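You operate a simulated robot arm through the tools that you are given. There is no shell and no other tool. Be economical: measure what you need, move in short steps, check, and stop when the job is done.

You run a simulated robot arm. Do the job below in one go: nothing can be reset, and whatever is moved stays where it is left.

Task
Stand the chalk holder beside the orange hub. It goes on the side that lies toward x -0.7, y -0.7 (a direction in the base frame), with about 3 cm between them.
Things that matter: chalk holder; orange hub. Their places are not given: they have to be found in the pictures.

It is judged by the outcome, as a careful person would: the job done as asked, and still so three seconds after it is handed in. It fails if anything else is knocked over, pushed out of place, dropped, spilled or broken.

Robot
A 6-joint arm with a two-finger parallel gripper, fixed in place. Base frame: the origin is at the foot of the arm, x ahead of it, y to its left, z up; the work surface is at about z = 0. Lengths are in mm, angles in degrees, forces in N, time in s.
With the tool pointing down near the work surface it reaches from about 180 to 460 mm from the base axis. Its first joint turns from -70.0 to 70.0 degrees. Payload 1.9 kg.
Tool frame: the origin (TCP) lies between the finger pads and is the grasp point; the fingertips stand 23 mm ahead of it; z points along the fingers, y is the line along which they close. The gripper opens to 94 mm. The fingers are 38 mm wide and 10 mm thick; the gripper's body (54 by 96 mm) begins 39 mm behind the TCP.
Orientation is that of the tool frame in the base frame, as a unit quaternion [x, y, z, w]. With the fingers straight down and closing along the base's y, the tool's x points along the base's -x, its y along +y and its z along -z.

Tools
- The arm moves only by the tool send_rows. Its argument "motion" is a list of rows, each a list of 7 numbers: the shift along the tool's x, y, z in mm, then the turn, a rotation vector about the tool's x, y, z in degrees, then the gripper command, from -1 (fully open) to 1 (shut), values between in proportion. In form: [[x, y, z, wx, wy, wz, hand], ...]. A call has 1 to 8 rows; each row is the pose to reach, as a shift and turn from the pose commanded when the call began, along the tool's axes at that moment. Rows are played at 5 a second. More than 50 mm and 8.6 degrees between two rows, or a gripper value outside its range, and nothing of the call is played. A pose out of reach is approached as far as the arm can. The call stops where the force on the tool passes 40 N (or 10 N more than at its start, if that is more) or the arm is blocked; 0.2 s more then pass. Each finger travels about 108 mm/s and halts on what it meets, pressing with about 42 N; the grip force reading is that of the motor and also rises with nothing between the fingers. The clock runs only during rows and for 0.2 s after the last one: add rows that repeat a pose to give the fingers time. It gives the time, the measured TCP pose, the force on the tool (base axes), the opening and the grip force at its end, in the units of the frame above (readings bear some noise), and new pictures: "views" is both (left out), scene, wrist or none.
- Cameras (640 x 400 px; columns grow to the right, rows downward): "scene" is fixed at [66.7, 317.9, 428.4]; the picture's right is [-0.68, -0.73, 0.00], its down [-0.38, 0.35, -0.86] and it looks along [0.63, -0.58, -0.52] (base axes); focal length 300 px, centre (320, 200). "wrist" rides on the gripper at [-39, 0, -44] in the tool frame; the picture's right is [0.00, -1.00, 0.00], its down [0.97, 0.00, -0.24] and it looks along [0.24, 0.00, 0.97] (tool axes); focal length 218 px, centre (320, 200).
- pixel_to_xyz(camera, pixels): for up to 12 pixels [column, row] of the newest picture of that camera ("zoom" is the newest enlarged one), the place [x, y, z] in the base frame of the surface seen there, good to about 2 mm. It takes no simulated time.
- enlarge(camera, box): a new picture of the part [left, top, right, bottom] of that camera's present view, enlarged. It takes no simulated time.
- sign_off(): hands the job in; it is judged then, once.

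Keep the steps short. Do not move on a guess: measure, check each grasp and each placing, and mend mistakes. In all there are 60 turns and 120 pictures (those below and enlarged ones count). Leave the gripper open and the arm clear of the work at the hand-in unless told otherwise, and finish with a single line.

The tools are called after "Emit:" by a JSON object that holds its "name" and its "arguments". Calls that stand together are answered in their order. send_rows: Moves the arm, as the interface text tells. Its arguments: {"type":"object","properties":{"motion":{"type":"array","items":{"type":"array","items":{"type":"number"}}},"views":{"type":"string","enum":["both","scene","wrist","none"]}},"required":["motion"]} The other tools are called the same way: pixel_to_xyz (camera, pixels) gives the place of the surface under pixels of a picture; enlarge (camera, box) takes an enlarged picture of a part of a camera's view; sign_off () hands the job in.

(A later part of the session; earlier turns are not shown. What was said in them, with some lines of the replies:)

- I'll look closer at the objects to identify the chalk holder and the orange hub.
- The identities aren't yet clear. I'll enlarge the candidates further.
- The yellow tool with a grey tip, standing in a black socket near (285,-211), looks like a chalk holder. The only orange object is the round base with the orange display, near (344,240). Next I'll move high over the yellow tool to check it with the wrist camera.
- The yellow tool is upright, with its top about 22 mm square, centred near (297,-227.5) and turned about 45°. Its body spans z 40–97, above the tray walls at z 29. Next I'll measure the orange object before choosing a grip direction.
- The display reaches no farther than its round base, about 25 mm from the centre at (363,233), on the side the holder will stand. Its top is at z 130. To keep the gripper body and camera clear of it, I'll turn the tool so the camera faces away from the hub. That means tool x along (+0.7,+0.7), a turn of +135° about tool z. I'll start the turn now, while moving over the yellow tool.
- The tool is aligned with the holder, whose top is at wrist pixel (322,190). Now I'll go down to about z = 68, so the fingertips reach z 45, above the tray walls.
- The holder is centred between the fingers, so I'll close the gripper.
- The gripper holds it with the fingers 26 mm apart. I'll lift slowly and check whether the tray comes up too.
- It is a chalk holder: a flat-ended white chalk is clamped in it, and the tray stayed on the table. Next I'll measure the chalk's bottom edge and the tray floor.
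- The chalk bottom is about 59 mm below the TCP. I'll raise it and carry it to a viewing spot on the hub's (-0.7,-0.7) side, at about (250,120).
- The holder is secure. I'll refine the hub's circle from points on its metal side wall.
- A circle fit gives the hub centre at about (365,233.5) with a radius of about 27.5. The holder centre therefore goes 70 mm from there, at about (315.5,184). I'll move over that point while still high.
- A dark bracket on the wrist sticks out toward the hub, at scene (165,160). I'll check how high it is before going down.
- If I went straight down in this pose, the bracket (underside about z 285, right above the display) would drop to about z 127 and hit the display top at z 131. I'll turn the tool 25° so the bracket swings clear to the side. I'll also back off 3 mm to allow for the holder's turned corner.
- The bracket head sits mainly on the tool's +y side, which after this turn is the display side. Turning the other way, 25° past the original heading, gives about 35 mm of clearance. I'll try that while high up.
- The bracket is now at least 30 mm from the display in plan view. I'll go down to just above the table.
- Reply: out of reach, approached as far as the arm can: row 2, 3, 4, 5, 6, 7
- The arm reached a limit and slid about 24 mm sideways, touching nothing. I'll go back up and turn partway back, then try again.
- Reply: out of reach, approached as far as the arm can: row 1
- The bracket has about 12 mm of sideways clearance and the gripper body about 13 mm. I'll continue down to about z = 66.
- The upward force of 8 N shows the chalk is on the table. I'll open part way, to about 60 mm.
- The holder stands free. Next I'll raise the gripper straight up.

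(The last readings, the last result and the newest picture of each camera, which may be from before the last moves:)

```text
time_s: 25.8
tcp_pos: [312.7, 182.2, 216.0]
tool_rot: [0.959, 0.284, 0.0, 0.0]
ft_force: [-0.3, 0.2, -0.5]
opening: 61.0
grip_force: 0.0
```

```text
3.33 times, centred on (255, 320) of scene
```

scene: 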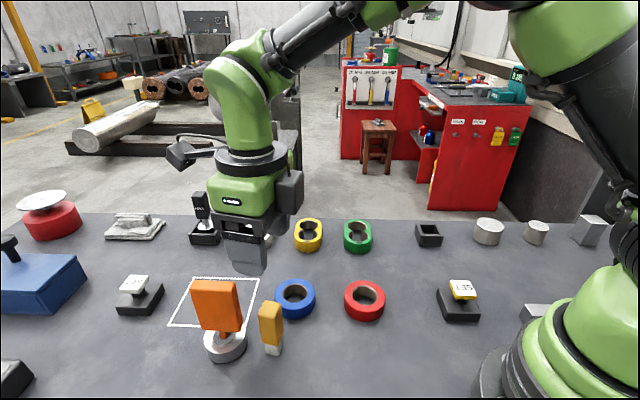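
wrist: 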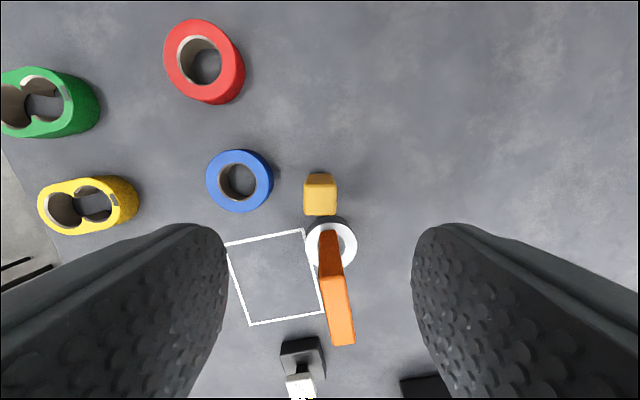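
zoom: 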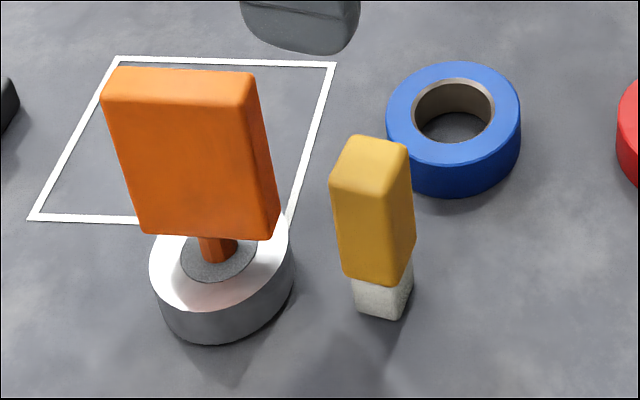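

It stands upright and nothing else has moved. I'll measure the actual gap.

Emit:
{"name": "enlarge", "arguments": {"camera": "wrist", "box": [270, 150, 390, 270]}}

Emit:
{"name": "pixel_to_xyz", "arguments": {"camera": "wrist", "pixels": [[305, 188], [335, 188], [305, 213], [335, 213], [320, 200], [309, 232], [355, 245], [345, 228], [335, 226], [340, 263], [312, 255], [310, 178]]}}

Emit:
{"name": "pixel_to_xyz", "arguments": {"camera": "scene", "pixels": [[262, 345], [270, 354], [276, 354], [281, 340], [262, 320], [272, 322], [283, 320], [245, 340], [243, 345]]}}

```text
3.33 times, centred on (330, 210) of wrist
```

zoom: 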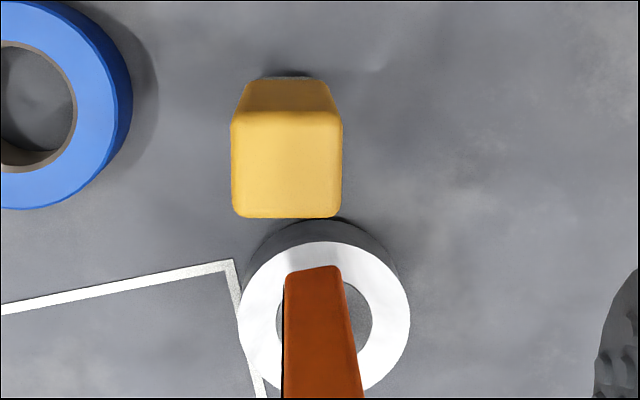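

```text
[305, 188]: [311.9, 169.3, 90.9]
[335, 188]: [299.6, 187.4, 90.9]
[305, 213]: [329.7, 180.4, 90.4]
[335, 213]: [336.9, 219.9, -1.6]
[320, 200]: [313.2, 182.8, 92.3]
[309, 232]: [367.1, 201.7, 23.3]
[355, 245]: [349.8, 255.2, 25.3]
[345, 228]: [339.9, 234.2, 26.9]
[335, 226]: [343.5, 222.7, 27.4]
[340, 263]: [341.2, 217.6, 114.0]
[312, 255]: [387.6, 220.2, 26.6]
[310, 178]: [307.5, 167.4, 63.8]
```

```text
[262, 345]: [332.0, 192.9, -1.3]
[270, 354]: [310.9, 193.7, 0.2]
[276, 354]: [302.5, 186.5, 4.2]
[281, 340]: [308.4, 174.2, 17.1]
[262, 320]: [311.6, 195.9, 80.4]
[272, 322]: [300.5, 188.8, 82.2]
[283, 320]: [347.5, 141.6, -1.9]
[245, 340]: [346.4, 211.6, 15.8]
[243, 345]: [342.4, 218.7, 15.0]
```

The holder centre is about (314.8,183.9), and the nearest gap to the hub is about 29–30 mm. It is offset (-50,-50) from the hub centre, right along the requested direction. I'll move the arm clear and open the gripper fully.

Emit:
{"name": "send_rows", "arguments": {"motion": [[-10, 0, -20, 0, 0, 0, -0.6], [-40, 25, -30, 0, 0, 0, -1], [-70, 60, -30, 0, 0, 0, -1], [-90, 95, -30, 0, 0, 0, -1], [-90, 95, -30, 0, 0, 0, -1]], "views": "scene"}}

```text
time_s: 27.0
tcp_pos: [288.1, 52.9, 245.6]
tool_rot: [0.959, 0.283, 0.0, 0.001]
ft_force: [-0.1, -0.1, 0.3]
opening: 94.2
grip_force: 0.1
```

scene: 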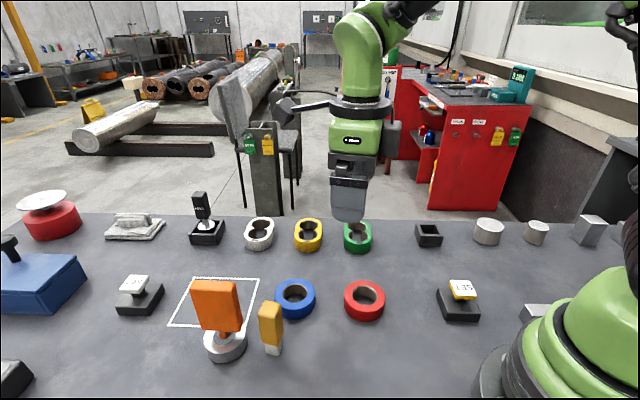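

The holder stands steadily, nothing else has moved, and the arm is clear with the gripper open. I'm handing in now.

Emit:
{"name": "sign_off", "arguments": {}}

```text
The job is handed in.
```

The chalk holder stands upright beside the orange hub, on its (-0.7, -0.7) side, with a measured gap of about 3 cm.
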